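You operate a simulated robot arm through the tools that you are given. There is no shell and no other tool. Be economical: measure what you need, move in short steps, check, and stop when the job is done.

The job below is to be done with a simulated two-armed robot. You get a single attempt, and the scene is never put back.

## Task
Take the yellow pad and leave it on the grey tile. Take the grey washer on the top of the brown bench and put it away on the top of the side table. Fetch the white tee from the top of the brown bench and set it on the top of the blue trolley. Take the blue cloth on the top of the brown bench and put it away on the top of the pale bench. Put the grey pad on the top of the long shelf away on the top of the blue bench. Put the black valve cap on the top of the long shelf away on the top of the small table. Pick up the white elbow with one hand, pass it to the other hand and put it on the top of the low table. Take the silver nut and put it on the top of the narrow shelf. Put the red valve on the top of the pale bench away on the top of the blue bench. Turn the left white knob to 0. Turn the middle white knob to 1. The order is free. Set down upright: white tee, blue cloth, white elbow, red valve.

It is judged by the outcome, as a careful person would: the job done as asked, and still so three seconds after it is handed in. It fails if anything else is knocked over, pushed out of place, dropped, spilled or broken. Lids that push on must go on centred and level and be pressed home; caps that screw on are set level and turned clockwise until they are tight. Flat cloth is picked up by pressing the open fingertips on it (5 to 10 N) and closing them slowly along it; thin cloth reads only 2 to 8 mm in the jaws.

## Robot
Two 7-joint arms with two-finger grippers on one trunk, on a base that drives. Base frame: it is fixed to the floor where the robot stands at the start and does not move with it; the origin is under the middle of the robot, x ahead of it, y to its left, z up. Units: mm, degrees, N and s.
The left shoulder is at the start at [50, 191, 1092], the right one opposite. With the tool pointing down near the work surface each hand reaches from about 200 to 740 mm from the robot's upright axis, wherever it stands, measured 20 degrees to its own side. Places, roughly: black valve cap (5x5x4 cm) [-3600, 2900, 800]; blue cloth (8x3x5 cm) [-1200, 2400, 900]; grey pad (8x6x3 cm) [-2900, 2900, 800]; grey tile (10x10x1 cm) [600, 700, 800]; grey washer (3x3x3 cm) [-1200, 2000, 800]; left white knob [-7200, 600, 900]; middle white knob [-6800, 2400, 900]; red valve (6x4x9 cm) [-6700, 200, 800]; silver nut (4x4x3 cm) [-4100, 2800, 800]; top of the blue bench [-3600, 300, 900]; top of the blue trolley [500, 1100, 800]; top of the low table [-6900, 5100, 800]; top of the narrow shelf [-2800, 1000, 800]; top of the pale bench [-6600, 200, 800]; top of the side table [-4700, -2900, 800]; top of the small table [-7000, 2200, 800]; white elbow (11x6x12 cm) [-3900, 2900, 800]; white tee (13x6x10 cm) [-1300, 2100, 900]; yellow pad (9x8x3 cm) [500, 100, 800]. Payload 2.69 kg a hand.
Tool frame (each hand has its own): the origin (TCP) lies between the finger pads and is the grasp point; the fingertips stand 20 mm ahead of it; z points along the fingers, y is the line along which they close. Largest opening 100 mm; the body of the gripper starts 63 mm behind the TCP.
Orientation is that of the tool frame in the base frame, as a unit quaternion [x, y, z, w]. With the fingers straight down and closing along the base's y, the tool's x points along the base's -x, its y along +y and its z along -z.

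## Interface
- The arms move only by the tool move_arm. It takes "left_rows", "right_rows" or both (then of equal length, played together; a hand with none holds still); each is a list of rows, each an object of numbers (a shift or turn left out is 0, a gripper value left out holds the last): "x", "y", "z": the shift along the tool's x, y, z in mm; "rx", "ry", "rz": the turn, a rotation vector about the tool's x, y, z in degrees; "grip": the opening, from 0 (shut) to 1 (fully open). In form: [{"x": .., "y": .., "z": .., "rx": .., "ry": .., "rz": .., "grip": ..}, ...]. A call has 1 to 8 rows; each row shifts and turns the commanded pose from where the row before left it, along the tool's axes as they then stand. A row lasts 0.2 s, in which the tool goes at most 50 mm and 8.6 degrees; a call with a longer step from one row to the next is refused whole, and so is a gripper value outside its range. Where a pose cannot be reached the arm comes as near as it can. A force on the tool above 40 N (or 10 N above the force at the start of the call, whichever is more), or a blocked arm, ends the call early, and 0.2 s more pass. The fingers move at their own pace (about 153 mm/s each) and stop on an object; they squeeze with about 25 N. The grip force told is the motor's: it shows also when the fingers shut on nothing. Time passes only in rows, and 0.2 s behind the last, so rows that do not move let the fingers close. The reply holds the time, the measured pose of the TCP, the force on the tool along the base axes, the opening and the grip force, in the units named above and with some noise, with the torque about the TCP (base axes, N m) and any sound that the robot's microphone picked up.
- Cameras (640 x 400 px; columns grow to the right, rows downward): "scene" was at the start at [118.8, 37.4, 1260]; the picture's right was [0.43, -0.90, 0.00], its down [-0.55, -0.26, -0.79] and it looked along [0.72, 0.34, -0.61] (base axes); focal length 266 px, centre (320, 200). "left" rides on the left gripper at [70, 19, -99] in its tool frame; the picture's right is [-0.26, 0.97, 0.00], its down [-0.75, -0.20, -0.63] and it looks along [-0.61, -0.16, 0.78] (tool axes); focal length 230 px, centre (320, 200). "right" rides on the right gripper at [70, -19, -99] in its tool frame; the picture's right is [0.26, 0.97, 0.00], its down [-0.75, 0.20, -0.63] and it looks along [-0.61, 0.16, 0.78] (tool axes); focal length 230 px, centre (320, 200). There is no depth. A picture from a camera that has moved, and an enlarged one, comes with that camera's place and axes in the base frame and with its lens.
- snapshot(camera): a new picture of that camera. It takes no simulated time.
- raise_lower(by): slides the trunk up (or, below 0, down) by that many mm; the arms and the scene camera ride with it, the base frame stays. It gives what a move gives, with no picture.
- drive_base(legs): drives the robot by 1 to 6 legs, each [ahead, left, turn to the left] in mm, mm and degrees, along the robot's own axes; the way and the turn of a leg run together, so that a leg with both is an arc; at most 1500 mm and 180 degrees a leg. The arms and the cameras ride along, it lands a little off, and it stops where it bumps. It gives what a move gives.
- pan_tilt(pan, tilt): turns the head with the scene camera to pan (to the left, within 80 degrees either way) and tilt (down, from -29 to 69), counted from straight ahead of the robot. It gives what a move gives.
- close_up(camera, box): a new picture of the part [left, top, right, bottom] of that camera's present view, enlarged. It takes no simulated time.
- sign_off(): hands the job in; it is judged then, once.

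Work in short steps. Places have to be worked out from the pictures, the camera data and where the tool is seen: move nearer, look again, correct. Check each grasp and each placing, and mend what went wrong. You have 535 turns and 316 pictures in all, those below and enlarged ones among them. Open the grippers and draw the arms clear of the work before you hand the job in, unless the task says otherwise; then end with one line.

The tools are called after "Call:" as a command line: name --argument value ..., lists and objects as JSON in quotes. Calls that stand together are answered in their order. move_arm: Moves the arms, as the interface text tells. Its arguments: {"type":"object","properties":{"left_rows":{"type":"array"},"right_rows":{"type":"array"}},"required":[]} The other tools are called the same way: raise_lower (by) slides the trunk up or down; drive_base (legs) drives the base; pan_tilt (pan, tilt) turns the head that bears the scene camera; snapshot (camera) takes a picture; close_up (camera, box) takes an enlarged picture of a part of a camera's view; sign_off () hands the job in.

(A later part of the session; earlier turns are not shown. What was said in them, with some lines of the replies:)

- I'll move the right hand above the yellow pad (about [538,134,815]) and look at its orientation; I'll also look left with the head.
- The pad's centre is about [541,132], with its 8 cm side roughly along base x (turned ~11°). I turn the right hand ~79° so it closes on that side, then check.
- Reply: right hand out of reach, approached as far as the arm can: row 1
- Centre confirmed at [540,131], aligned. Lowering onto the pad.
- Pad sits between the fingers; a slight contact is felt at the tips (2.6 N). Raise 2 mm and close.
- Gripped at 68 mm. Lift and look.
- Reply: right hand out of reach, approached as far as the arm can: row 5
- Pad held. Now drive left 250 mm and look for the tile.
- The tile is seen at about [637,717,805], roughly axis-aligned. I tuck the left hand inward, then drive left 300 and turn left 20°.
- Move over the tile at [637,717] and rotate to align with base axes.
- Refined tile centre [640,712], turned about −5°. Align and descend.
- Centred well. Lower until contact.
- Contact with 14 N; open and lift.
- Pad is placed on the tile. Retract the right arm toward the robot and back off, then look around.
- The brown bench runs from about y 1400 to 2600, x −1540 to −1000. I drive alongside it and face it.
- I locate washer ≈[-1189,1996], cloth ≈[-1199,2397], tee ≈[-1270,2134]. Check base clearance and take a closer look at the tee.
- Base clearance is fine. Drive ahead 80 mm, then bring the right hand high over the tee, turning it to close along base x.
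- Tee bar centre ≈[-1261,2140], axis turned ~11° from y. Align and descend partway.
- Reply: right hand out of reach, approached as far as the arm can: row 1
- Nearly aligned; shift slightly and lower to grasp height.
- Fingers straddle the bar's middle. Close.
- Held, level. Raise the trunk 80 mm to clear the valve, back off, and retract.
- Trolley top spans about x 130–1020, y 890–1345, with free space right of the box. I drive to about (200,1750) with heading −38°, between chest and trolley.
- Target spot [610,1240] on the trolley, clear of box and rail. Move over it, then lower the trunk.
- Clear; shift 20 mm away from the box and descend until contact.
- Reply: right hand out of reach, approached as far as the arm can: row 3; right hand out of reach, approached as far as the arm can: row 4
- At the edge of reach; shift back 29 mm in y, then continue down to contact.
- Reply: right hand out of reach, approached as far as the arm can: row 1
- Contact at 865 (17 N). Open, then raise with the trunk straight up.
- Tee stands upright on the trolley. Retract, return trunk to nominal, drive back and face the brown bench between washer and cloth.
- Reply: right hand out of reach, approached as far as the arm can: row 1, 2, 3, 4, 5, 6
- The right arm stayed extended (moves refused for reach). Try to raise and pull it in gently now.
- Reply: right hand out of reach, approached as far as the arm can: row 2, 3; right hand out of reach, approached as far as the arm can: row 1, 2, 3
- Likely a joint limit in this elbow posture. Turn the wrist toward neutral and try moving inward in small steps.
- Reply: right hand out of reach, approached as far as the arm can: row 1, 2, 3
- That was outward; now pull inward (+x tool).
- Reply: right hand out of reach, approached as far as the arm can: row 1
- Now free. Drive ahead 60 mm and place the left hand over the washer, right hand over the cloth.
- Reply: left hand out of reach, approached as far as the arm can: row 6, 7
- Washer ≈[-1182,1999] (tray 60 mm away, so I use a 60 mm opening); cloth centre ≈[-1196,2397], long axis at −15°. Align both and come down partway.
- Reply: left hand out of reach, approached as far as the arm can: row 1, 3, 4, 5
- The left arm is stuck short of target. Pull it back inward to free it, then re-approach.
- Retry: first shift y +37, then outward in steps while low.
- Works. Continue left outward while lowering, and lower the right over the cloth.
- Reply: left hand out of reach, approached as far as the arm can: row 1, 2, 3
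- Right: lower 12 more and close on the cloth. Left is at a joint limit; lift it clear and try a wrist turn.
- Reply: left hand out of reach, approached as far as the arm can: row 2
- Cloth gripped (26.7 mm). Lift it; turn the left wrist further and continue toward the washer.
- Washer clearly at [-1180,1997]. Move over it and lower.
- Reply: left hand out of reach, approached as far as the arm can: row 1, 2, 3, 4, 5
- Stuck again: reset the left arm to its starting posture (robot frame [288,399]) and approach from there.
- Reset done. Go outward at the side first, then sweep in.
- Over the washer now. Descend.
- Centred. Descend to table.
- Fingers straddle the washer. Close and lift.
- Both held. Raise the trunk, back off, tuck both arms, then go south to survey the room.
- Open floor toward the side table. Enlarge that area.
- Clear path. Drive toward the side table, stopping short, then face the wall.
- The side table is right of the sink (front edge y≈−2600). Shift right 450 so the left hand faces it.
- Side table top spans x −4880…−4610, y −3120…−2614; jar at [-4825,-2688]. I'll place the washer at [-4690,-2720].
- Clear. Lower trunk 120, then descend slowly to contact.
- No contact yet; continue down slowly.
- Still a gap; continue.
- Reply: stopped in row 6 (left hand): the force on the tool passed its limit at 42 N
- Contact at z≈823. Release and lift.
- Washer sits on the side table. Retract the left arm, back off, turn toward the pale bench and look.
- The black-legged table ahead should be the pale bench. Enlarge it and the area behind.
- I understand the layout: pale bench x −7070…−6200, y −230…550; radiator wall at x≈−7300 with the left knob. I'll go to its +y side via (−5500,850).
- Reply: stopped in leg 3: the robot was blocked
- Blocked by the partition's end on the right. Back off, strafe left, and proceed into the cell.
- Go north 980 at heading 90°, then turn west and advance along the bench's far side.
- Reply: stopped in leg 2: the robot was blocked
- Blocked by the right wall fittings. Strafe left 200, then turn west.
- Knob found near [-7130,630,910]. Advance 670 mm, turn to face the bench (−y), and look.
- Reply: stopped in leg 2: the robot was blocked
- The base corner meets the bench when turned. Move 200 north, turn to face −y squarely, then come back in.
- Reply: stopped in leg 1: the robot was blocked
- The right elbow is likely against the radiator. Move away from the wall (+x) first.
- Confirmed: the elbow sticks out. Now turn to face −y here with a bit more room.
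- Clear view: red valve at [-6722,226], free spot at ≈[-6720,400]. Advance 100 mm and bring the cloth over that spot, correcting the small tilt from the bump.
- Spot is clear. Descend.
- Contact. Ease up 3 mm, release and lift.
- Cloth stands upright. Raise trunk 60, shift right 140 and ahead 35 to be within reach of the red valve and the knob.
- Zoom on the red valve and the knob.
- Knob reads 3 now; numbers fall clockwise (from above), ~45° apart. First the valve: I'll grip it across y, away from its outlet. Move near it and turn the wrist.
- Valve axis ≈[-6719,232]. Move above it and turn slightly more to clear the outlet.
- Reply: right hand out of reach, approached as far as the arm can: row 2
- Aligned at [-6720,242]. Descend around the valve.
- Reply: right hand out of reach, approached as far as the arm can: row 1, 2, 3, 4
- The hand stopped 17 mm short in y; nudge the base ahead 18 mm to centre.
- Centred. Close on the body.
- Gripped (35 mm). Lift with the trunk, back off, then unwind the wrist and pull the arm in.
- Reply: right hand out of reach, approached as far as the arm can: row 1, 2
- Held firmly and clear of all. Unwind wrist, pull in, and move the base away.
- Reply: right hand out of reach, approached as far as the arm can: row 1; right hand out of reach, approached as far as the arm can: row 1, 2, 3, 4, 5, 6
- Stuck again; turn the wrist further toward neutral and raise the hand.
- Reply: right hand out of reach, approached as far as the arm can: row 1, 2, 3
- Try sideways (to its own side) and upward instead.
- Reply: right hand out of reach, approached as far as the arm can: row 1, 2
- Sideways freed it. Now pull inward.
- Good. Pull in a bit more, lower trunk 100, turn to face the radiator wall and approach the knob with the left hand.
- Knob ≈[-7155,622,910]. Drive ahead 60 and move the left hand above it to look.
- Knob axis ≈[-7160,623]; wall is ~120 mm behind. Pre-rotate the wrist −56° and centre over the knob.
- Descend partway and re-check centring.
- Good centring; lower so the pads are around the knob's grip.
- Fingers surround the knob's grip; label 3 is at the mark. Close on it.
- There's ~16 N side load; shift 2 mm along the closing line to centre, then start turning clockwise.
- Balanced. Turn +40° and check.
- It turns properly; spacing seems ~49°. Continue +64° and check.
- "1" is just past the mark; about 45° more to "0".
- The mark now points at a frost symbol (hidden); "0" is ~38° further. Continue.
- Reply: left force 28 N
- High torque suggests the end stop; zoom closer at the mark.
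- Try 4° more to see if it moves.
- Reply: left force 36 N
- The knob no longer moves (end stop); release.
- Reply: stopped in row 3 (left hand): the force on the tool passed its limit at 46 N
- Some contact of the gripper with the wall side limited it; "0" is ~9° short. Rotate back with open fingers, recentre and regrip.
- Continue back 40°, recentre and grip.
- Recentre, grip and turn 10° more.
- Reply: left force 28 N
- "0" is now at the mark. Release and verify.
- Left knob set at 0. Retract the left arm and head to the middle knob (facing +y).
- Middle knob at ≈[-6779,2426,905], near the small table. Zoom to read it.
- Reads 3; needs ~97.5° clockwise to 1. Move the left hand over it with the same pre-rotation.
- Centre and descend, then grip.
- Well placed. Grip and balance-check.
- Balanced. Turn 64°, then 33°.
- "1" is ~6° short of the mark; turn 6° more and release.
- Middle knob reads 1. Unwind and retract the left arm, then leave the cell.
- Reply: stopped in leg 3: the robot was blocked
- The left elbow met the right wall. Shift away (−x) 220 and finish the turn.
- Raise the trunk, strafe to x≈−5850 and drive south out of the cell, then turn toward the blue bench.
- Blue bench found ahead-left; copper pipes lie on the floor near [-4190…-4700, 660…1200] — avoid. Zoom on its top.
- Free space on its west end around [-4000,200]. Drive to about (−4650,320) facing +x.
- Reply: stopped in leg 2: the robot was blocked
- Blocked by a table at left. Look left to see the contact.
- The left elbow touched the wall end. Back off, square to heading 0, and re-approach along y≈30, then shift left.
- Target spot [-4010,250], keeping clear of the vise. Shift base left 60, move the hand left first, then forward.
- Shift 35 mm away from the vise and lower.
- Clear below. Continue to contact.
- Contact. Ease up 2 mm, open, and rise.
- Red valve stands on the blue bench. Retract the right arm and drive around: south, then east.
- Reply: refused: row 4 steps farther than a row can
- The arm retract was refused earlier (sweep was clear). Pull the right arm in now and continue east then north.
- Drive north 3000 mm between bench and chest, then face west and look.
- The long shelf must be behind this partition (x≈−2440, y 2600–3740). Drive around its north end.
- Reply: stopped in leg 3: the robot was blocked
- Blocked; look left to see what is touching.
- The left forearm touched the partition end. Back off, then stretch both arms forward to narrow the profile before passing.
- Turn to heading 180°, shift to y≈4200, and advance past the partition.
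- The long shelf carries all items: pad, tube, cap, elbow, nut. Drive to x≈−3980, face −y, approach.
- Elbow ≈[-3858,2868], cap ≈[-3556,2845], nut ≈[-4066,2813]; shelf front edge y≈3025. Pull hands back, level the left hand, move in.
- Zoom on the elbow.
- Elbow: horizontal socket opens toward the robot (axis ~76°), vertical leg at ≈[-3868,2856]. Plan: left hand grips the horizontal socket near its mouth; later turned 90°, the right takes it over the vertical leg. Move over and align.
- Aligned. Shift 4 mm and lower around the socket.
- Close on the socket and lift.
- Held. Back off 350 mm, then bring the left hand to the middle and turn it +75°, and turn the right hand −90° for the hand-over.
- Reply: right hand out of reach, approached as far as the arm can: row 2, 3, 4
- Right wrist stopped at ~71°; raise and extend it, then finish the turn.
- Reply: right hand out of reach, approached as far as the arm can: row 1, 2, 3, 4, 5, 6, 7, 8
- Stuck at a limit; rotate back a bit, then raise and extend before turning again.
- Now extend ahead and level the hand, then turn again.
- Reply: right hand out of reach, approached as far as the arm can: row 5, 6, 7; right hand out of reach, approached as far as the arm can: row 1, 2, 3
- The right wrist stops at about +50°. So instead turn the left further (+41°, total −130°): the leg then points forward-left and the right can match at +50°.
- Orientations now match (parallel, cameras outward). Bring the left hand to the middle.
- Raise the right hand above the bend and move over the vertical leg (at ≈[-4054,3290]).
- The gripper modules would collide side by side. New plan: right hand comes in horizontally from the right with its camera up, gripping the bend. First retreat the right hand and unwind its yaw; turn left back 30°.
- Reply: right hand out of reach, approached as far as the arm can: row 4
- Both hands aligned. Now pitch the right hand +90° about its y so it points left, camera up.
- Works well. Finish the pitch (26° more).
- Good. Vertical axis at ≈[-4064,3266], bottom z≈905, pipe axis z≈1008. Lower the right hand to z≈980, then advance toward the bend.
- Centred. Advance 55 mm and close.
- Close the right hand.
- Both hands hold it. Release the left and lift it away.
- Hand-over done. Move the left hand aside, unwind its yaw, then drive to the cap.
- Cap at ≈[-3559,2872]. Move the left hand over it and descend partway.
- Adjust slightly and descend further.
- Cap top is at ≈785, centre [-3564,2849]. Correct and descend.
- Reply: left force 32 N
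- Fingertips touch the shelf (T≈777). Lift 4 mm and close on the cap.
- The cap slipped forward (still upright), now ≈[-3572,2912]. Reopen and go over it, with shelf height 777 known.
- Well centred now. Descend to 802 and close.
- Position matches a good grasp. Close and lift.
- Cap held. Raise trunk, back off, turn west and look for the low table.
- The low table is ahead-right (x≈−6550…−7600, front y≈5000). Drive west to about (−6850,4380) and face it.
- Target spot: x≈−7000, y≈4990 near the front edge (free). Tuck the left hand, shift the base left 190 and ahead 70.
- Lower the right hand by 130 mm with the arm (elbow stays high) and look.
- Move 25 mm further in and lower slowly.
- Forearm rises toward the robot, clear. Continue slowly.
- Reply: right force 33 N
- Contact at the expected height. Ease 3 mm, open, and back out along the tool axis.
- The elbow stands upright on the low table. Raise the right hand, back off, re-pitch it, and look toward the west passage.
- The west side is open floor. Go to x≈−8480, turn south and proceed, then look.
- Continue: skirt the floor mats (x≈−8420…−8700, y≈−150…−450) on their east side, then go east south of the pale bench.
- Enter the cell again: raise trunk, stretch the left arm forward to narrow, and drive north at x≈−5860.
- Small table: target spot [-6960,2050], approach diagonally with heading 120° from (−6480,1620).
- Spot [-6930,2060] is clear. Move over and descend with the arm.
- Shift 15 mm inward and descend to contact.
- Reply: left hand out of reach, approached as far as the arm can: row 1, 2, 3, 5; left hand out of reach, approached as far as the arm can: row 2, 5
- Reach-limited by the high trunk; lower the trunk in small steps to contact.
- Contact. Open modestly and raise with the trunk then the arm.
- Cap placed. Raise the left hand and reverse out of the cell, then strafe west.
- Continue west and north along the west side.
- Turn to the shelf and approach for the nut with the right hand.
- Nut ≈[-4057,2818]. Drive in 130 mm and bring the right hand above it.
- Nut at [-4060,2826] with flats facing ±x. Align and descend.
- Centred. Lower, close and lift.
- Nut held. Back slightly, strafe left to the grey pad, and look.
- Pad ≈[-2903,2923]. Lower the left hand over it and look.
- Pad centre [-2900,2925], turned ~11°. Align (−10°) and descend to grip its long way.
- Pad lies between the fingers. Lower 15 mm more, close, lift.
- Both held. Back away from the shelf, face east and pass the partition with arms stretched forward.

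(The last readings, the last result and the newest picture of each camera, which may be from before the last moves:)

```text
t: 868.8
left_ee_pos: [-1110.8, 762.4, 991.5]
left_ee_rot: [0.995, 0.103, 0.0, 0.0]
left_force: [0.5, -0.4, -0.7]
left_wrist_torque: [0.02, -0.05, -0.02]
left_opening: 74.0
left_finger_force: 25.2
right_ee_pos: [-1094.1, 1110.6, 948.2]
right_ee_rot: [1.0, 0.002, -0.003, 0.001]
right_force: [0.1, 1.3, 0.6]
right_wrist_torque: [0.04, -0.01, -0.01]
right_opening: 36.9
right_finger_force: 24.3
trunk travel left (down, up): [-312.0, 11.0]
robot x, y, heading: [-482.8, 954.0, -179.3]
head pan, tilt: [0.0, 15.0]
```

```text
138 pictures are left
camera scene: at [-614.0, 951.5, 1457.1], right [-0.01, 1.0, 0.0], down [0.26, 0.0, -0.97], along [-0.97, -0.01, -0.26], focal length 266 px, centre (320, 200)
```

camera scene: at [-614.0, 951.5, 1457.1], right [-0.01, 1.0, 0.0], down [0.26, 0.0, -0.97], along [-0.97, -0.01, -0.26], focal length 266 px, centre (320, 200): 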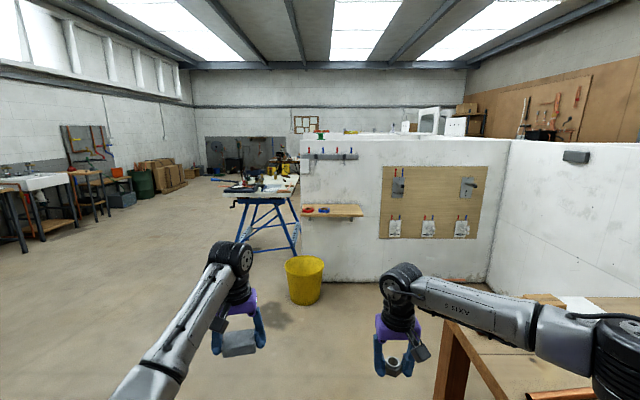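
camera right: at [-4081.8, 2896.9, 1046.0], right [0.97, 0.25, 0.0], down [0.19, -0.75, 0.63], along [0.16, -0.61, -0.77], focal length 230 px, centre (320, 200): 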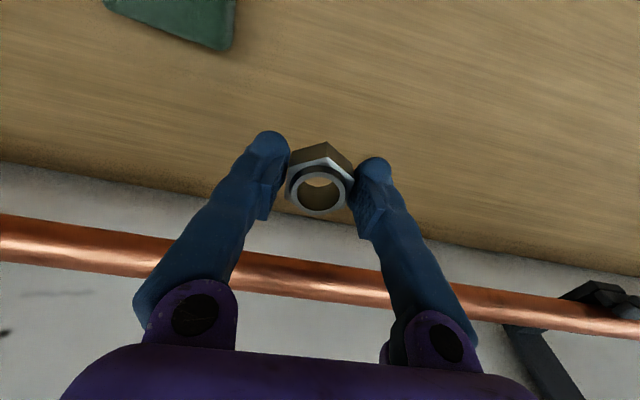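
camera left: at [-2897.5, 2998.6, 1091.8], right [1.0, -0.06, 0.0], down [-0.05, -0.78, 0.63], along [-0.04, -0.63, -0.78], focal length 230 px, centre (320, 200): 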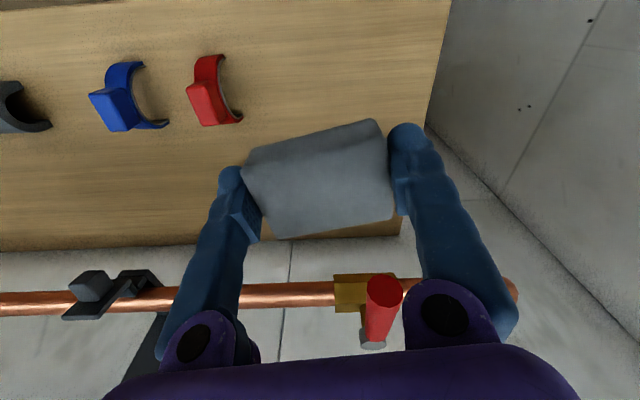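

Narrow shelf seen on the partition end (red and blue rings on its left part; free on the right); a yellow bucket stands below. Approach to x≈−1880.

Call:
drive_base --legs '[[1350, 60, 0]]'

Call:
pan_tilt --pan -10 --tilt 28

Call:
snapshot --camera "scene"

```text
t: 875.6
left_ee_pos: [-2456.2, 675.9, 991.6]
left_ee_rot: [0.994, 0.107, 0.0, 0.001]
left_force: [-0.4, 0.6, -0.4]
left_wrist_torque: [0.01, -0.02, -0.03]
left_opening: 73.4
left_finger_force: 25.3
right_ee_pos: [-2441.5, 1022.7, 948.1]
right_ee_rot: [1.0, 0.007, -0.004, 0.002]
right_force: [-0.8, -0.3, -1.1]
right_wrist_torque: [-0.02, 0.0, -0.01]
right_opening: 32.3
right_finger_force: 24.7
trunk travel left (down, up): [-312.0, 11.0]
robot x, y, heading: [-1825.6, 869.3, -178.8]
head pan, tilt: [0.0, 15.0]
```

```text
t: 876.3
left_ee_pos: [-2455.7, 675.1, 990.5]
left_ee_rot: [0.994, 0.107, 0.0, 0.0]
left_force: [-0.2, -0.6, -0.2]
left_wrist_torque: [-0.04, -0.04, -0.04]
left_opening: 73.8
left_finger_force: 25.2
right_ee_pos: [-2440.4, 1022.1, 948.6]
right_ee_rot: [1.0, 0.007, -0.003, 0.001]
right_force: [1.0, 0.8, 0.8]
right_wrist_torque: [0.02, -0.01, 0.03]
right_opening: 32.1
right_finger_force: 25.1
trunk travel left (down, up): [-312.0, 11.0]
robot x, y, heading: [-1825.7, 869.8, -178.5]
head pan, tilt: [-10.0, 28.0]
```

```text
137 pictures are left
camera scene: at [-1956.4, 885.1, 1436.2], right [0.15, 0.99, 0.0], down [0.46, -0.07, -0.88], along [-0.87, 0.13, -0.47], focal length 266 px, centre (320, 200)
```

scene: 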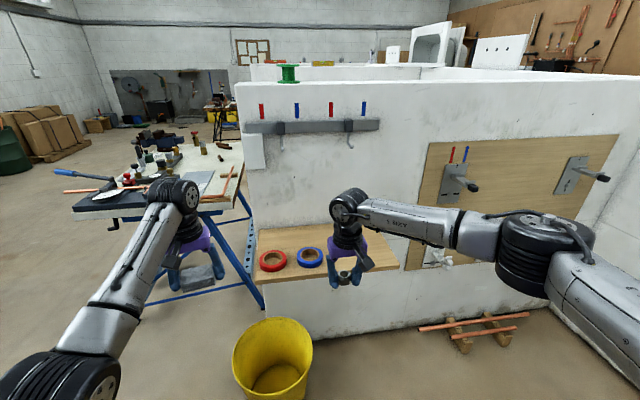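

The right opening changed to 32 mm — check the nut in the grip.

Call:
snapshot --camera "right"

```text
136 pictures are left
camera right: at [-2370.9, 1043.0, 1045.8], right [0.27, -0.96, 0.0], down [-0.74, -0.21, 0.64], along [-0.61, -0.17, -0.77], focal length 230 px, centre (320, 200)
```

right: 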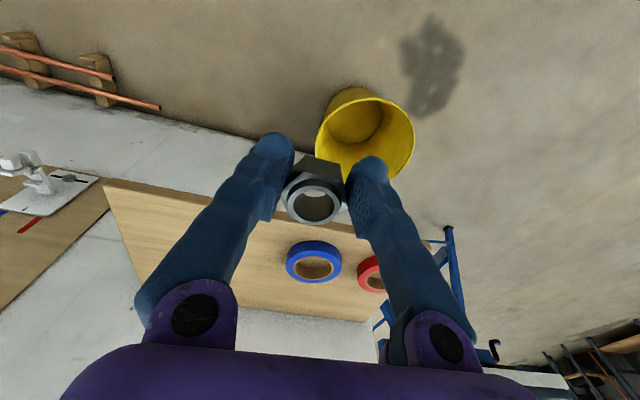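

The nut just settled on its flats. Pull the left hand back, then drive so the shelf's free right part [-2700,1120] is in reach of the right hand.

Call:
move_arm --left_rows '[{"x": 45}, {"x": 45}, {"x": 45}, {"x": 45}, {"x": 45}, {}]'

Call:
drive_base --legs '[[0, -130, 0], [255, 0, 0]]'

Call:
snapshot --camera "scene"

Call:
snapshot --camera "right"

```text
t: 877.7
left_ee_pos: [-2234.9, 724.4, 992.9]
left_ee_rot: [0.994, 0.107, 0.0, -0.001]
left_force: [-0.2, -0.1, 0.1]
left_wrist_torque: [-0.02, -0.04, -0.04]
left_opening: 74.0
left_finger_force: 24.8
right_ee_pos: [-2440.9, 1022.4, 948.5]
right_ee_rot: [1.0, 0.006, -0.003, 0.001]
right_force: [-1.0, -0.4, -0.7]
right_wrist_torque: [0.0, 0.0, -0.01]
right_opening: 32.2
right_finger_force: 25.4
trunk travel left (down, up): [-312.0, 11.0]
robot x, y, heading: [-1828.7, 871.5, -178.8]
head pan, tilt: [-10.0, 28.0]
```

```text
t: 881.0
left_ee_pos: [-2492.4, 848.1, 993.0]
left_ee_rot: [0.994, 0.106, 0.0, 0.0]
left_force: [0.6, -0.8, -1.1]
left_wrist_torque: [0.0, -0.02, 0.0]
left_opening: 73.9
left_finger_force: 25.3
right_ee_pos: [-2698.5, 1147.5, 948.9]
right_ee_rot: [1.0, 0.007, -0.003, 0.002]
right_force: [-0.4, -0.5, 0.2]
right_wrist_torque: [0.02, -0.04, 0.04]
right_opening: 32.2
right_finger_force: 24.8
trunk travel left (down, up): [-312.0, 11.0]
robot x, y, heading: [-2083.6, 994.2, -178.5]
head pan, tilt: [-10.0, 28.0]
```

```text
135 pictures are left
camera scene: at [-2214.7, 1009.3, 1436.1], right [0.15, 0.99, 0.0], down [0.46, -0.07, -0.88], along [-0.87, 0.14, -0.47], focal length 266 px, centre (320, 200)
```

scene: 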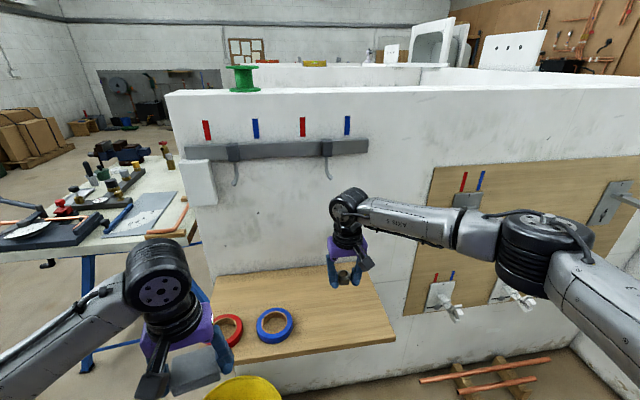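

```text
134 pictures are left
camera right: at [-2628.9, 1167.3, 1045.5], right [0.27, -0.96, 0.0], down [-0.74, -0.21, 0.63], along [-0.61, -0.17, -0.77], focal length 230 px, centre (320, 200)
```

right: 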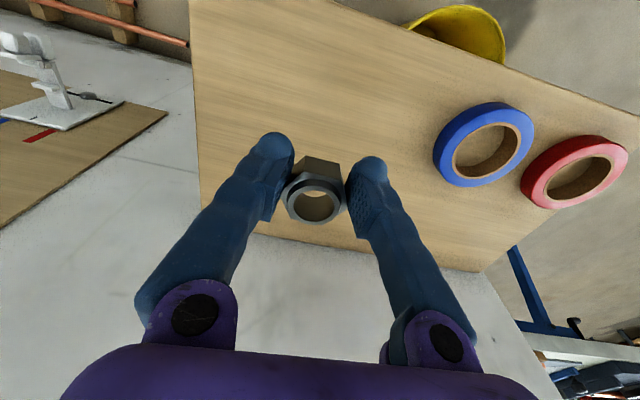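

Over the free part of the shelf. Descend.

Call:
move_arm --right_rows '[{"z": 35}, {"z": 30}, {"z": 20}, {"z": 10}, {}]'

Call:
snapshot --camera "right"

Call:
move_arm --right_rows '[{"z": 4}, {"z": 4}, {"z": 4}, {"z": 4}, {"z": 4}, {}]'

```text
t: 882.2
left_ee_pos: [-2492.4, 847.9, 993.2]
left_ee_rot: [0.994, 0.107, -0.002, 0.0]
left_force: [0.5, 0.5, -0.5]
left_wrist_torque: [-0.03, 0.0, 0.02]
left_opening: 73.8
left_finger_force: 25.0
right_ee_pos: [-2698.1, 1147.1, 853.5]
right_ee_rot: [1.0, 0.008, -0.003, 0.001]
right_force: [0.2, 0.7, -0.5]
right_wrist_torque: [0.03, -0.03, -0.01]
right_opening: 32.1
right_finger_force: 25.3
trunk travel left (down, up): [-312.0, 11.0]
robot x, y, heading: [-2086.8, 991.9, -178.9]
head pan, tilt: [-10.0, 28.0]
```

```text
133 pictures are left
camera right: at [-2628.9, 1167.0, 950.8], right [0.27, -0.96, 0.0], down [-0.74, -0.21, 0.64], along [-0.61, -0.17, -0.77], focal length 230 px, centre (320, 200)
```

right: 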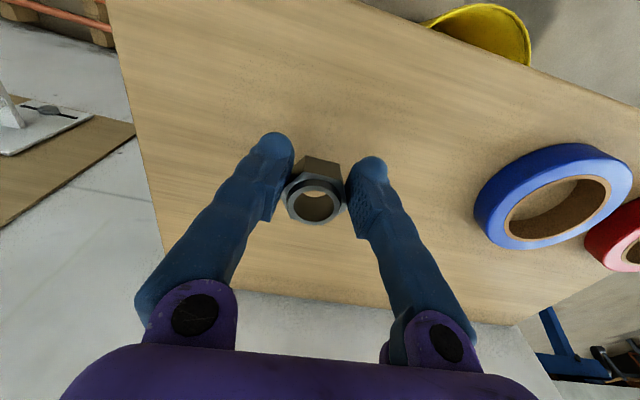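

```text
t: 883.6
left_ee_pos: [-2492.8, 846.5, 992.2]
left_ee_rot: [0.994, 0.106, 0.0, 0.0]
left_force: [0.0, 0.1, -0.1]
left_wrist_torque: [-0.01, 0.04, 0.0]
left_opening: 73.9
left_finger_force: 24.4
right_ee_pos: [-2699.9, 1146.0, 833.4]
right_ee_rot: [1.0, 0.007, -0.003, 0.002]
right_force: [0.8, -0.3, -1.0]
right_wrist_torque: [0.01, 0.01, 0.01]
right_opening: 32.0
right_finger_force: 24.7
trunk travel left (down, up): [-312.0, 11.0]
robot x, y, heading: [-2082.8, 995.3, -178.6]
head pan, tilt: [-10.0, 28.0]
```

Call:
move_arm --right_rows '[{"z": 4}, {"z": 4}, {"z": 4}, {"z": 4}, {"z": 4}, {"z": 4}, {}]'

```text
t: 884.9
left_ee_pos: [-2490.8, 848.3, 993.1]
left_ee_rot: [0.994, 0.106, -0.001, 0.001]
left_force: [-1.0, -0.2, -0.8]
left_wrist_torque: [0.02, -0.04, 0.02]
left_opening: 73.7
left_finger_force: 25.0
right_ee_pos: [-2702.7, 1146.3, 818.6]
right_ee_rot: [1.0, 0.006, -0.008, 0.003]
right_force: [6.0, 0.2, 22.0]
right_wrist_torque: [0.54, -0.35, -0.26]
right_opening: 32.1
right_finger_force: 24.6
trunk travel left (down, up): [-312.0, 11.0]
robot x, y, heading: [-2083.7, 995.0, -178.9]
head pan, tilt: [-10.0, 28.0]
stopped in row 6 (right hand): the force on the tool passed its limit at 44 N (the readings are from after the stop); the commanded pose is now the measured one
```

Contact at 819. Ease, open, lift.

Call:
move_arm --right_rows '[{"z": -2}, {"grip": 0.5}, {"grip": 0.6}, {}, {"z": -20}, {"z": -40}, {"z": -45}, {}]'

Call:
snapshot --camera "right"

```text
t: 886.7
left_ee_pos: [-2493.2, 849.1, 992.9]
left_ee_rot: [0.994, 0.107, 0.001, 0.001]
left_force: [0.1, -0.3, 0.2]
left_wrist_torque: [-0.03, -0.03, 0.0]
left_opening: 73.9
left_finger_force: 24.9
right_ee_pos: [-2702.0, 1149.3, 921.5]
right_ee_rot: [1.0, 0.005, -0.005, 0.002]
right_force: [0.2, -0.4, 0.4]
right_wrist_torque: [-0.01, 0.04, 0.01]
right_opening: 60.1
right_finger_force: 0.0
trunk travel left (down, up): [-312.0, 11.0]
robot x, y, heading: [-2084.4, 995.5, -178.9]
head pan, tilt: [-10.0, 28.0]
```

```text
132 pictures are left
camera right: at [-2631.1, 1168.6, 1019.2], right [0.27, -0.96, 0.0], down [-0.74, -0.21, 0.64], along [-0.62, -0.17, -0.77], focal length 230 px, centre (320, 200)
```

right: 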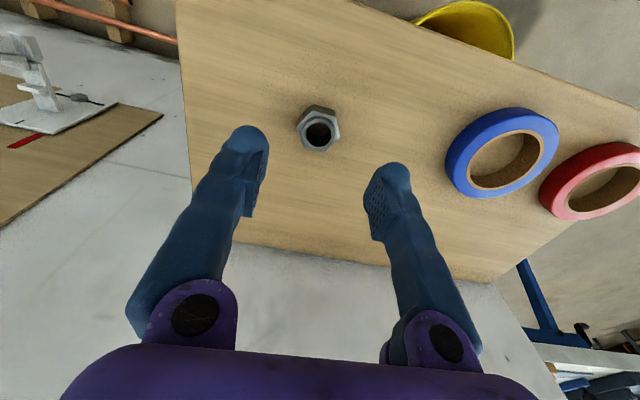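

Nut is on the narrow shelf. Back away and drive around south to the west end of the blue bench.

Call:
move_arm --right_rows '[{"z": -40}, {"z": -40}, {}]'

Call:
drive_base --legs '[[-400, 0, 0], [0, 0, 90], [1400, 0, 0], [450, 0, 0], [0, 0, -90]]'

Call:
drive_base --legs '[[1500, 0, 0], [1500, 0, 0], [420, 0, 0], [0, 0, 180]]'

Call:
pan_tilt --pan 20 --tilt 25

Call:
snapshot --camera "scene"

```text
t: 887.5
left_ee_pos: [-2492.5, 848.8, 992.9]
left_ee_rot: [0.994, 0.106, 0.0, 0.0]
left_force: [0.1, -0.7, -0.5]
left_wrist_torque: [0.0, 0.0, -0.02]
left_opening: 74.0
left_finger_force: 25.4
right_ee_pos: [-2700.5, 1148.7, 1002.3]
right_ee_rot: [1.0, 0.007, -0.006, 0.003]
right_force: [0.5, -0.6, -0.2]
right_wrist_torque: [-0.01, 0.03, -0.04]
right_opening: 60.0
right_finger_force: 0.0
trunk travel left (down, up): [-312.0, 11.0]
robot x, y, heading: [-2084.2, 995.9, -178.8]
head pan, tilt: [-10.0, 28.0]
```

```text
t: 906.5
left_ee_pos: [-2058.5, -1001.2, 993.8]
left_ee_rot: [0.994, 0.112, -0.001, 0.0]
left_force: [0.3, 0.5, 0.3]
left_wrist_torque: [0.02, 0.04, -0.03]
left_opening: 74.0
left_finger_force: 25.1
right_ee_pos: [-2268.3, -704.3, 1002.6]
right_ee_rot: [1.0, 0.011, -0.006, 0.004]
right_force: [-0.1, -0.4, -0.1]
right_wrist_torque: [-0.01, 0.04, 0.02]
right_opening: 59.8
right_finger_force: 0.0
trunk travel left (down, up): [-312.0, 11.0]
robot x, y, heading: [-1647.1, -850.9, -177.9]
head pan, tilt: [-10.0, 28.0]
```

```text
t: 930.6
left_ee_pos: [-4675.1, -789.3, 993.1]
left_ee_rot: [-0.13, 0.991, 0.0, 0.0]
left_force: [-0.2, -0.4, 0.4]
left_wrist_torque: [-0.01, 0.01, 0.0]
left_opening: 73.9
left_finger_force: 24.5
right_ee_pos: [-4453.4, -1079.5, 1002.3]
right_ee_rot: [-0.029, 1.0, 0.002, 0.006]
right_force: [-0.5, 1.1, -0.2]
right_wrist_torque: [0.02, -0.01, 0.0]
right_opening: 59.9
right_finger_force: 0.1
trunk travel left (down, up): [-312.0, 11.0]
robot x, y, heading: [-5078.7, -956.2, 3.7]
head pan, tilt: [-10.0, 28.0]
```

```text
t: 931.6
left_ee_pos: [-4675.8, -788.8, 992.6]
left_ee_rot: [-0.13, 0.991, -0.001, 0.0]
left_force: [0.0, -0.5, -0.5]
left_wrist_torque: [0.02, 0.0, 0.02]
left_opening: 73.7
left_finger_force: 24.9
right_ee_pos: [-4454.8, -1079.5, 1002.5]
right_ee_rot: [-0.03, 1.0, 0.003, 0.007]
right_force: [0.3, 0.8, 0.5]
right_wrist_torque: [0.02, -0.01, -0.01]
right_opening: 59.9
right_finger_force: 0.0
trunk travel left (down, up): [-312.0, 11.0]
robot x, y, heading: [-5076.6, -954.3, 3.7]
head pan, tilt: [20.0, 25.0]
```

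```text
131 pictures are left
camera scene: at [-4952.9, -915.1, 1440.9], right [0.4, -0.92, 0.0], down [-0.39, -0.17, -0.91], along [0.83, 0.37, -0.42], focal length 266 px, centre (320, 200)
```

scene: 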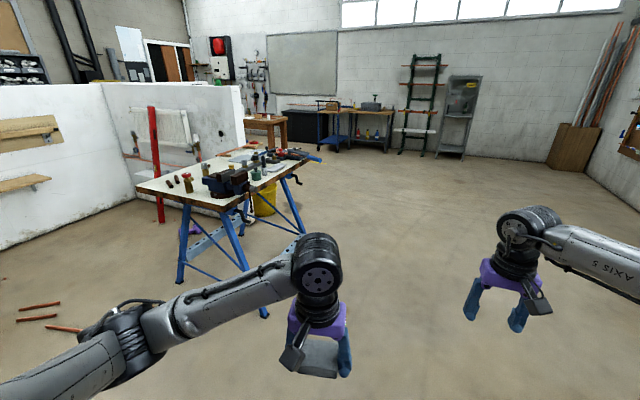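

Pull the right hand back to stay clear of the vise, then move to (−4570,240).

Call:
move_arm --right_rows '[{"y": -20}, {"x": 45}, {"x": 45}, {"x": 45}, {"x": 45}, {"x": 40}, {}]'

Call:
drive_base --legs '[[0, 0, -3.7], [440, 0, 0], [0, 1150, 0]]'

Call:
pan_tilt --pan 10 --tilt 38

Call:
snapshot --camera "scene"

```text
t: 933.2
left_ee_pos: [-4676.3, -789.7, 992.7]
left_ee_rot: [-0.129, 0.992, 0.0, -0.001]
left_force: [-0.3, 0.1, 0.1]
left_wrist_torque: [0.03, 0.04, -0.01]
left_opening: 74.0
left_finger_force: 25.0
right_ee_pos: [-4672.5, -1111.3, 999.9]
right_ee_rot: [-0.029, 1.0, 0.003, 0.006]
right_force: [1.0, -0.5, 1.0]
right_wrist_torque: [-0.02, -0.01, 0.01]
right_opening: 60.1
right_finger_force: 0.0
trunk travel left (down, up): [-312.0, 11.0]
robot x, y, heading: [-5078.7, -955.9, 3.9]
head pan, tilt: [20.0, 25.0]
```

```text
t: 946.3
left_ee_pos: [-4226.4, 334.4, 992.5]
left_ee_rot: [-0.095, 0.995, 0.0, 0.0]
left_force: [-0.4, -0.3, -0.6]
left_wrist_torque: [0.0, -0.01, -0.07]
left_opening: 73.8
left_finger_force: 24.4
right_ee_pos: [-4244.2, 13.0, 999.9]
right_ee_rot: [0.004, 1.0, 0.003, 0.007]
right_force: [1.0, 0.5, 0.0]
right_wrist_torque: [0.01, -0.02, 0.0]
right_opening: 60.0
right_finger_force: 0.1
trunk travel left (down, up): [-312.0, 11.0]
robot x, y, heading: [-4639.5, 197.5, 0.0]
head pan, tilt: [20.0, 25.0]
```

```text
t: 947.0
left_ee_pos: [-4226.7, 335.0, 994.3]
left_ee_rot: [-0.095, 0.996, 0.001, -0.001]
left_force: [-0.5, -0.5, 0.5]
left_wrist_torque: [-0.01, -0.02, 0.0]
left_opening: 73.6
left_finger_force: 25.2
right_ee_pos: [-4245.7, 13.3, 1000.0]
right_ee_rot: [0.005, 1.0, 0.003, 0.006]
right_force: [0.4, 0.9, 0.4]
right_wrist_torque: [0.0, -0.04, 0.0]
right_opening: 60.0
right_finger_force: 0.2
trunk travel left (down, up): [-312.0, 11.0]
robot x, y, heading: [-4639.4, 195.5, -0.2]
head pan, tilt: [10.0, 38.0]
```

```text
130 pictures are left
camera scene: at [-4513.0, 212.5, 1420.7], right [0.17, -0.99, 0.0], down [-0.61, -0.11, -0.79], along [0.78, 0.14, -0.62], focal length 266 px, centre (320, 200)
```

scene: 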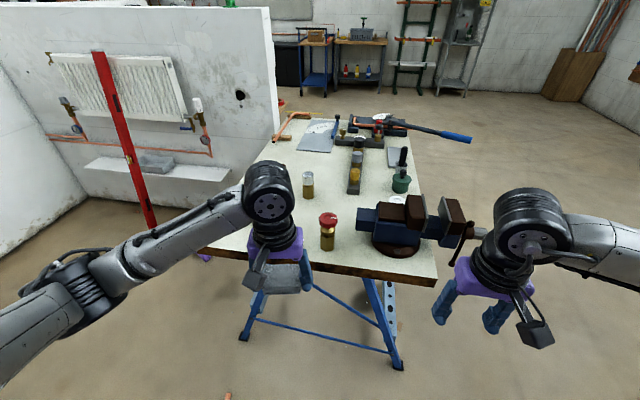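

Drive ahead 60, move the pad left past the valve, then forward to the free corner [-4040,540].

Call:
drive_base --legs '[[60, 0, 0]]'

Call:
move_arm --left_rows '[{"x": -8, "y": 40}, {"x": -8, "y": 40}, {"x": -8, "y": 40}, {"x": -8, "y": 40}, {"x": -8, "y": 40}, {}]'

Call:
move_arm --left_rows '[{"x": -42, "y": -8}, {"x": -42, "y": -8}, {"x": -40, "y": -8}, {}]'

Call:
snapshot --camera "left"

Call:
snapshot --camera "scene"

```text
t: 948.0
left_ee_pos: [-4165.4, 335.0, 991.7]
left_ee_rot: [-0.095, 0.996, 0.001, 0.0]
left_force: [0.7, 0.3, -0.8]
left_wrist_torque: [0.0, 0.02, -0.01]
left_opening: 73.8
left_finger_force: 24.8
right_ee_pos: [-4186.2, 11.8, 1000.0]
right_ee_rot: [0.006, 1.0, 0.002, 0.005]
right_force: [0.5, 0.1, -0.7]
right_wrist_torque: [-0.01, 0.02, -0.03]
right_opening: 60.0
right_finger_force: 0.0
trunk travel left (down, up): [-312.0, 11.0]
robot x, y, heading: [-4577.9, 195.8, -0.2]
head pan, tilt: [10.0, 38.0]
```

```text
t: 949.4
left_ee_pos: [-4165.7, 538.0, 992.3]
left_ee_rot: [-0.095, 0.996, 0.001, 0.0]
left_force: [-0.1, -0.1, 0.8]
left_wrist_torque: [0.01, 0.02, 0.0]
left_opening: 73.6
left_finger_force: 25.0
right_ee_pos: [-4186.8, 12.7, 999.6]
right_ee_rot: [0.006, 1.0, 0.003, 0.006]
right_force: [0.4, 0.2, -0.2]
right_wrist_torque: [0.04, -0.01, -0.03]
right_opening: 59.9
right_finger_force: 0.0
trunk travel left (down, up): [-312.0, 11.0]
robot x, y, heading: [-4580.1, 200.3, -0.1]
head pan, tilt: [10.0, 38.0]
```

```text
t: 950.4
left_ee_pos: [-4039.5, 538.3, 992.9]
left_ee_rot: [-0.094, 0.996, 0.0, 0.001]
left_force: [0.7, -0.3, -0.1]
left_wrist_torque: [-0.01, -0.01, 0.01]
left_opening: 73.5
left_finger_force: 25.2
right_ee_pos: [-4185.3, 13.2, 1000.1]
right_ee_rot: [0.005, 1.0, 0.003, 0.006]
right_force: [-0.6, 0.1, 0.2]
right_wrist_torque: [0.02, -0.01, 0.0]
right_opening: 60.0
right_finger_force: 0.2
trunk travel left (down, up): [-312.0, 11.0]
robot x, y, heading: [-4581.0, 196.2, -0.2]
head pan, tilt: [10.0, 38.0]
```

```text
129 pictures are left
camera left: at [-4112.7, 544.1, 1093.8], right [0.07, 1.0, 0.0], down [0.77, -0.06, 0.63], along [0.63, -0.04, -0.78], focal length 230 px, centre (320, 200)
```

left: 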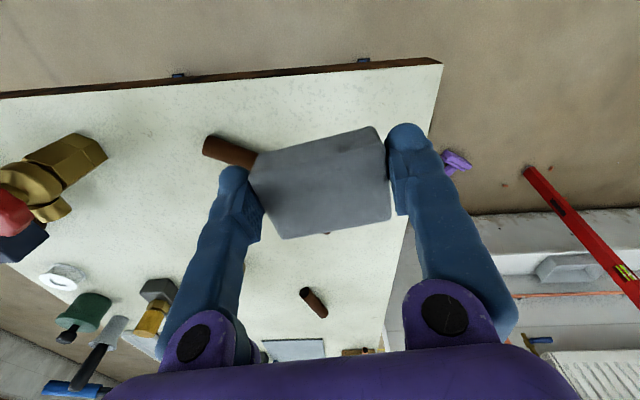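

```text
128 pictures are left
camera scene: at [-4453.8, 212.6, 1420.7], right [0.17, -0.99, 0.0], down [-0.61, -0.11, -0.79], along [0.78, 0.13, -0.62], focal length 266 px, centre (320, 200)
```

scene: 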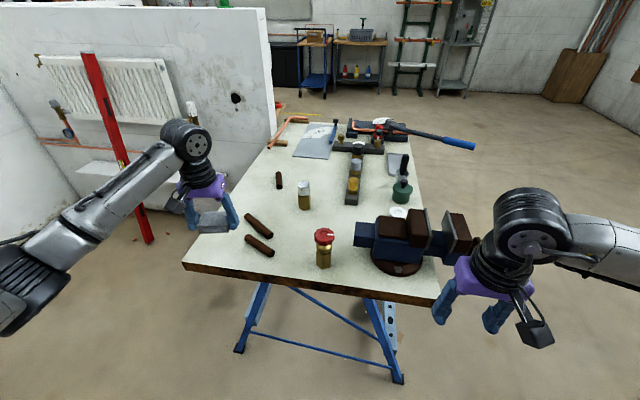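

Fine-tune to [-4025,580] (clear of cylinders and edges), then lower.

Call:
move_arm --left_rows '[{"x": -23, "y": 38}, {"z": 35}, {"z": 30}, {"z": 15}, {}]'

Call:
snapshot --camera "left"

```text
t: 951.6
left_ee_pos: [-4024.2, 581.6, 912.5]
left_ee_rot: [-0.095, 0.995, 0.0, 0.0]
left_force: [0.1, -0.1, 0.1]
left_wrist_torque: [0.02, -0.01, -0.01]
left_opening: 73.5
left_finger_force: 25.2
right_ee_pos: [-4186.3, 12.2, 999.4]
right_ee_rot: [0.006, 1.0, 0.003, 0.006]
right_force: [0.7, -0.2, 0.4]
right_wrist_torque: [-0.02, -0.01, 0.02]
right_opening: 59.9
right_finger_force: 0.1
trunk travel left (down, up): [-312.0, 11.0]
robot x, y, heading: [-4579.2, 197.5, -0.3]
head pan, tilt: [10.0, 38.0]
```

```text
127 pictures are left
camera left: at [-4097.3, 585.6, 1012.7], right [0.07, 1.0, 0.0], down [0.77, -0.06, 0.63], along [0.63, -0.04, -0.78], focal length 230 px, centre (320, 200)
```

left: 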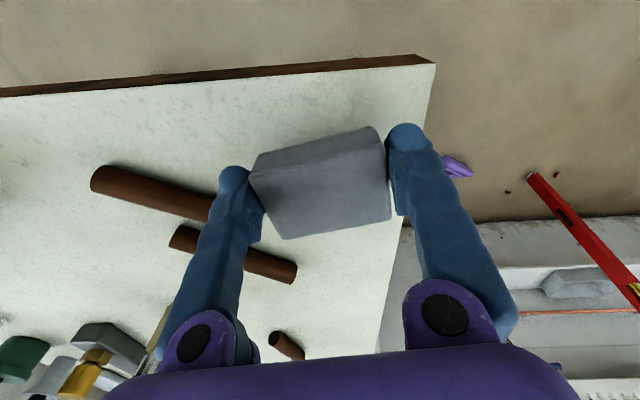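

Clear. Lower to contact.

Call:
move_arm --left_rows '[{"z": 8}, {"z": 5}, {"z": 4}, {"z": 4}, {"z": 3}, {}]'

```text
t: 953.0
left_ee_pos: [-4024.5, 580.8, 889.1]
left_ee_rot: [-0.095, 0.995, 0.0, 0.0]
left_force: [1.0, 0.3, 0.0]
left_wrist_torque: [0.02, 0.01, -0.01]
left_opening: 73.6
left_finger_force: 24.7
right_ee_pos: [-4187.8, 11.8, 999.6]
right_ee_rot: [0.006, 1.0, 0.003, 0.006]
right_force: [-0.3, 0.1, -0.5]
right_wrist_torque: [-0.04, 0.0, 0.02]
right_opening: 60.0
right_finger_force: 0.2
trunk travel left (down, up): [-312.0, 11.0]
robot x, y, heading: [-4580.0, 200.1, -0.4]
head pan, tilt: [10.0, 38.0]
```

Call:
move_arm --left_rows '[{"z": 3}, {"z": 3}, {"z": 2}, {}]'

```text
t: 954.0
left_ee_pos: [-4023.5, 580.4, 884.5]
left_ee_rot: [-0.095, 0.995, 0.0, 0.005]
left_force: [1.6, 3.8, 23.3]
left_wrist_torque: [0.02, 0.07, -0.01]
left_opening: 73.8
left_finger_force: 25.4
right_ee_pos: [-4187.1, 12.2, 1001.7]
right_ee_rot: [0.006, 1.0, 0.004, 0.007]
right_force: [1.0, -0.3, 0.9]
right_wrist_torque: [-0.02, -0.01, 0.04]
right_opening: 60.1
right_finger_force: 0.0
trunk travel left (down, up): [-312.0, 11.0]
robot x, y, heading: [-4578.5, 197.7, -0.4]
head pan, tilt: [10.0, 38.0]
```

Contact (23 N). Open and lift.

Call:
move_arm --left_rows '[{"z": -2}, {"grip": 0.85}, {"grip": 0.93}, {}, {"z": -20}, {"z": -40}, {"z": -45}, {"z": -30}]'

Call:
snapshot --camera "left"

Call:
snapshot --camera "scene"

```text
t: 955.8
left_ee_pos: [-4024.8, 580.8, 1017.5]
left_ee_rot: [-0.096, 0.995, 0.0, 0.001]
left_force: [0.3, -0.4, -0.7]
left_wrist_torque: [0.02, -0.02, -0.02]
left_opening: 92.9
left_finger_force: 0.0
right_ee_pos: [-4185.9, 11.9, 999.5]
right_ee_rot: [0.005, 1.0, 0.003, 0.006]
right_force: [-0.4, 0.2, -0.4]
right_wrist_torque: [0.0, -0.01, 0.01]
right_opening: 59.9
right_finger_force: 0.1
trunk travel left (down, up): [-312.0, 11.0]
robot x, y, heading: [-4577.6, 196.2, -0.1]
head pan, tilt: [10.0, 38.0]
```

```text
126 pictures are left
camera left: at [-4097.6, 585.6, 1117.5], right [0.07, 1.0, 0.0], down [0.77, -0.06, 0.63], along [0.63, -0.04, -0.78], focal length 230 px, centre (320, 200)
```

left: 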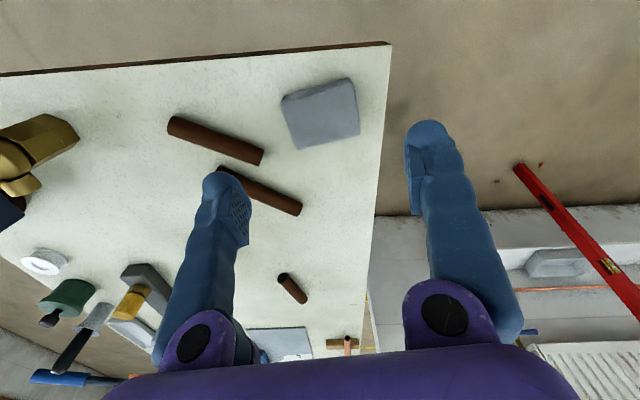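

```text
125 pictures are left
camera scene: at [-4453.6, 212.4, 1420.6], right [0.17, -0.99, 0.0], down [-0.61, -0.11, -0.79], along [0.78, 0.13, -0.62], focal length 266 px, centre (320, 200)
```

scene: 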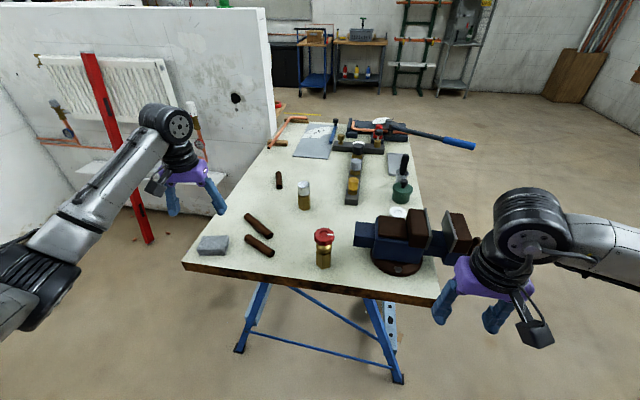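

Grey pad and red valve both stand on the blue bench. Zoom toward the trolley/first bench to confirm the tee and pad, then draw the arms clear.

Call:
move_arm --left_rows '[{"x": 45}, {"x": 45}, {"x": 45}, {"x": 45}, {"x": 30}, {}]'

Call:
drive_base --legs '[[-250, 0, 0]]'

Call:
pan_tilt --pan 10 --tilt 15

Call:
close_up --camera "scene" --box '[250, 120, 410, 220]'

```text
t: 957.2
left_ee_pos: [-4230.6, 541.2, 1019.2]
left_ee_rot: [-0.095, 0.995, 0.0, -0.001]
left_force: [-0.4, -0.3, -0.1]
left_wrist_torque: [0.02, 0.0, -0.02]
left_opening: 92.8
left_finger_force: 0.0
right_ee_pos: [-4185.8, 12.8, 1000.0]
right_ee_rot: [0.006, 1.0, 0.003, 0.006]
right_force: [0.2, 0.1, 0.7]
right_wrist_torque: [-0.01, -0.02, -0.01]
right_opening: 60.0
right_finger_force: 0.0
trunk travel left (down, up): [-312.0, 11.0]
robot x, y, heading: [-4581.3, 194.9, 0.1]
head pan, tilt: [10.0, 38.0]
```

```text
t: 959.0
left_ee_pos: [-4479.5, 540.8, 1018.6]
left_ee_rot: [-0.096, 0.995, 0.0, 0.001]
left_force: [-0.3, 0.2, 0.8]
left_wrist_torque: [-0.01, 0.0, 0.03]
left_opening: 93.1
left_finger_force: 0.0
right_ee_pos: [-4434.5, 13.5, 1000.1]
right_ee_rot: [0.006, 1.0, 0.003, 0.007]
right_force: [-0.3, -0.2, 0.3]
right_wrist_torque: [0.01, -0.01, 0.01]
right_opening: 59.8
right_finger_force: 0.0
trunk travel left (down, up): [-312.0, 11.0]
robot x, y, heading: [-4823.9, 201.4, 0.0]
head pan, tilt: [10.0, 38.0]
```

```text
t: 959.9
left_ee_pos: [-4478.6, 540.9, 1018.8]
left_ee_rot: [-0.094, 0.996, 0.0, 0.001]
left_force: [-0.2, 0.5, -0.3]
left_wrist_torque: [0.01, 0.04, -0.01]
left_opening: 93.0
left_finger_force: 0.1
right_ee_pos: [-4433.4, 13.6, 1000.2]
right_ee_rot: [0.006, 1.0, 0.003, 0.006]
right_force: [0.4, 0.3, -0.1]
right_wrist_torque: [0.02, 0.01, -0.02]
right_opening: 60.0
right_finger_force: 0.1
trunk travel left (down, up): [-312.0, 11.0]
robot x, y, heading: [-4827.1, 197.6, -0.1]
head pan, tilt: [10.0, 15.0]
```

```text
4.00 times, centred on (330, 170) of scene
camera zoom: at [-4694.7, 214.2, 1457.1], right [0.17, -0.99, 0.0], down [-0.26, -0.04, -0.97], along [0.95, 0.16, -0.26], focal length 1064 px, centre (280, 320)
```

zoom: 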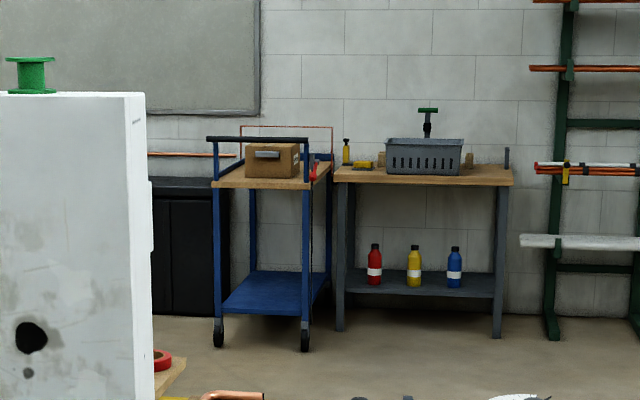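

All eleven tasks look done. Items are in place, and the grippers are open and clear. I hand the job in.

Call:
sign_off

```text
The job is handed in.
```

I finished all eleven tasks and handed the job in. I saw each item in place and each knob at its mark when I left it. The tee was hidden behind the cardboard box in my last look, so I couldn't recheck it. The arms and base touched fixed walls and radiators a few times, and I saw nothing moved.
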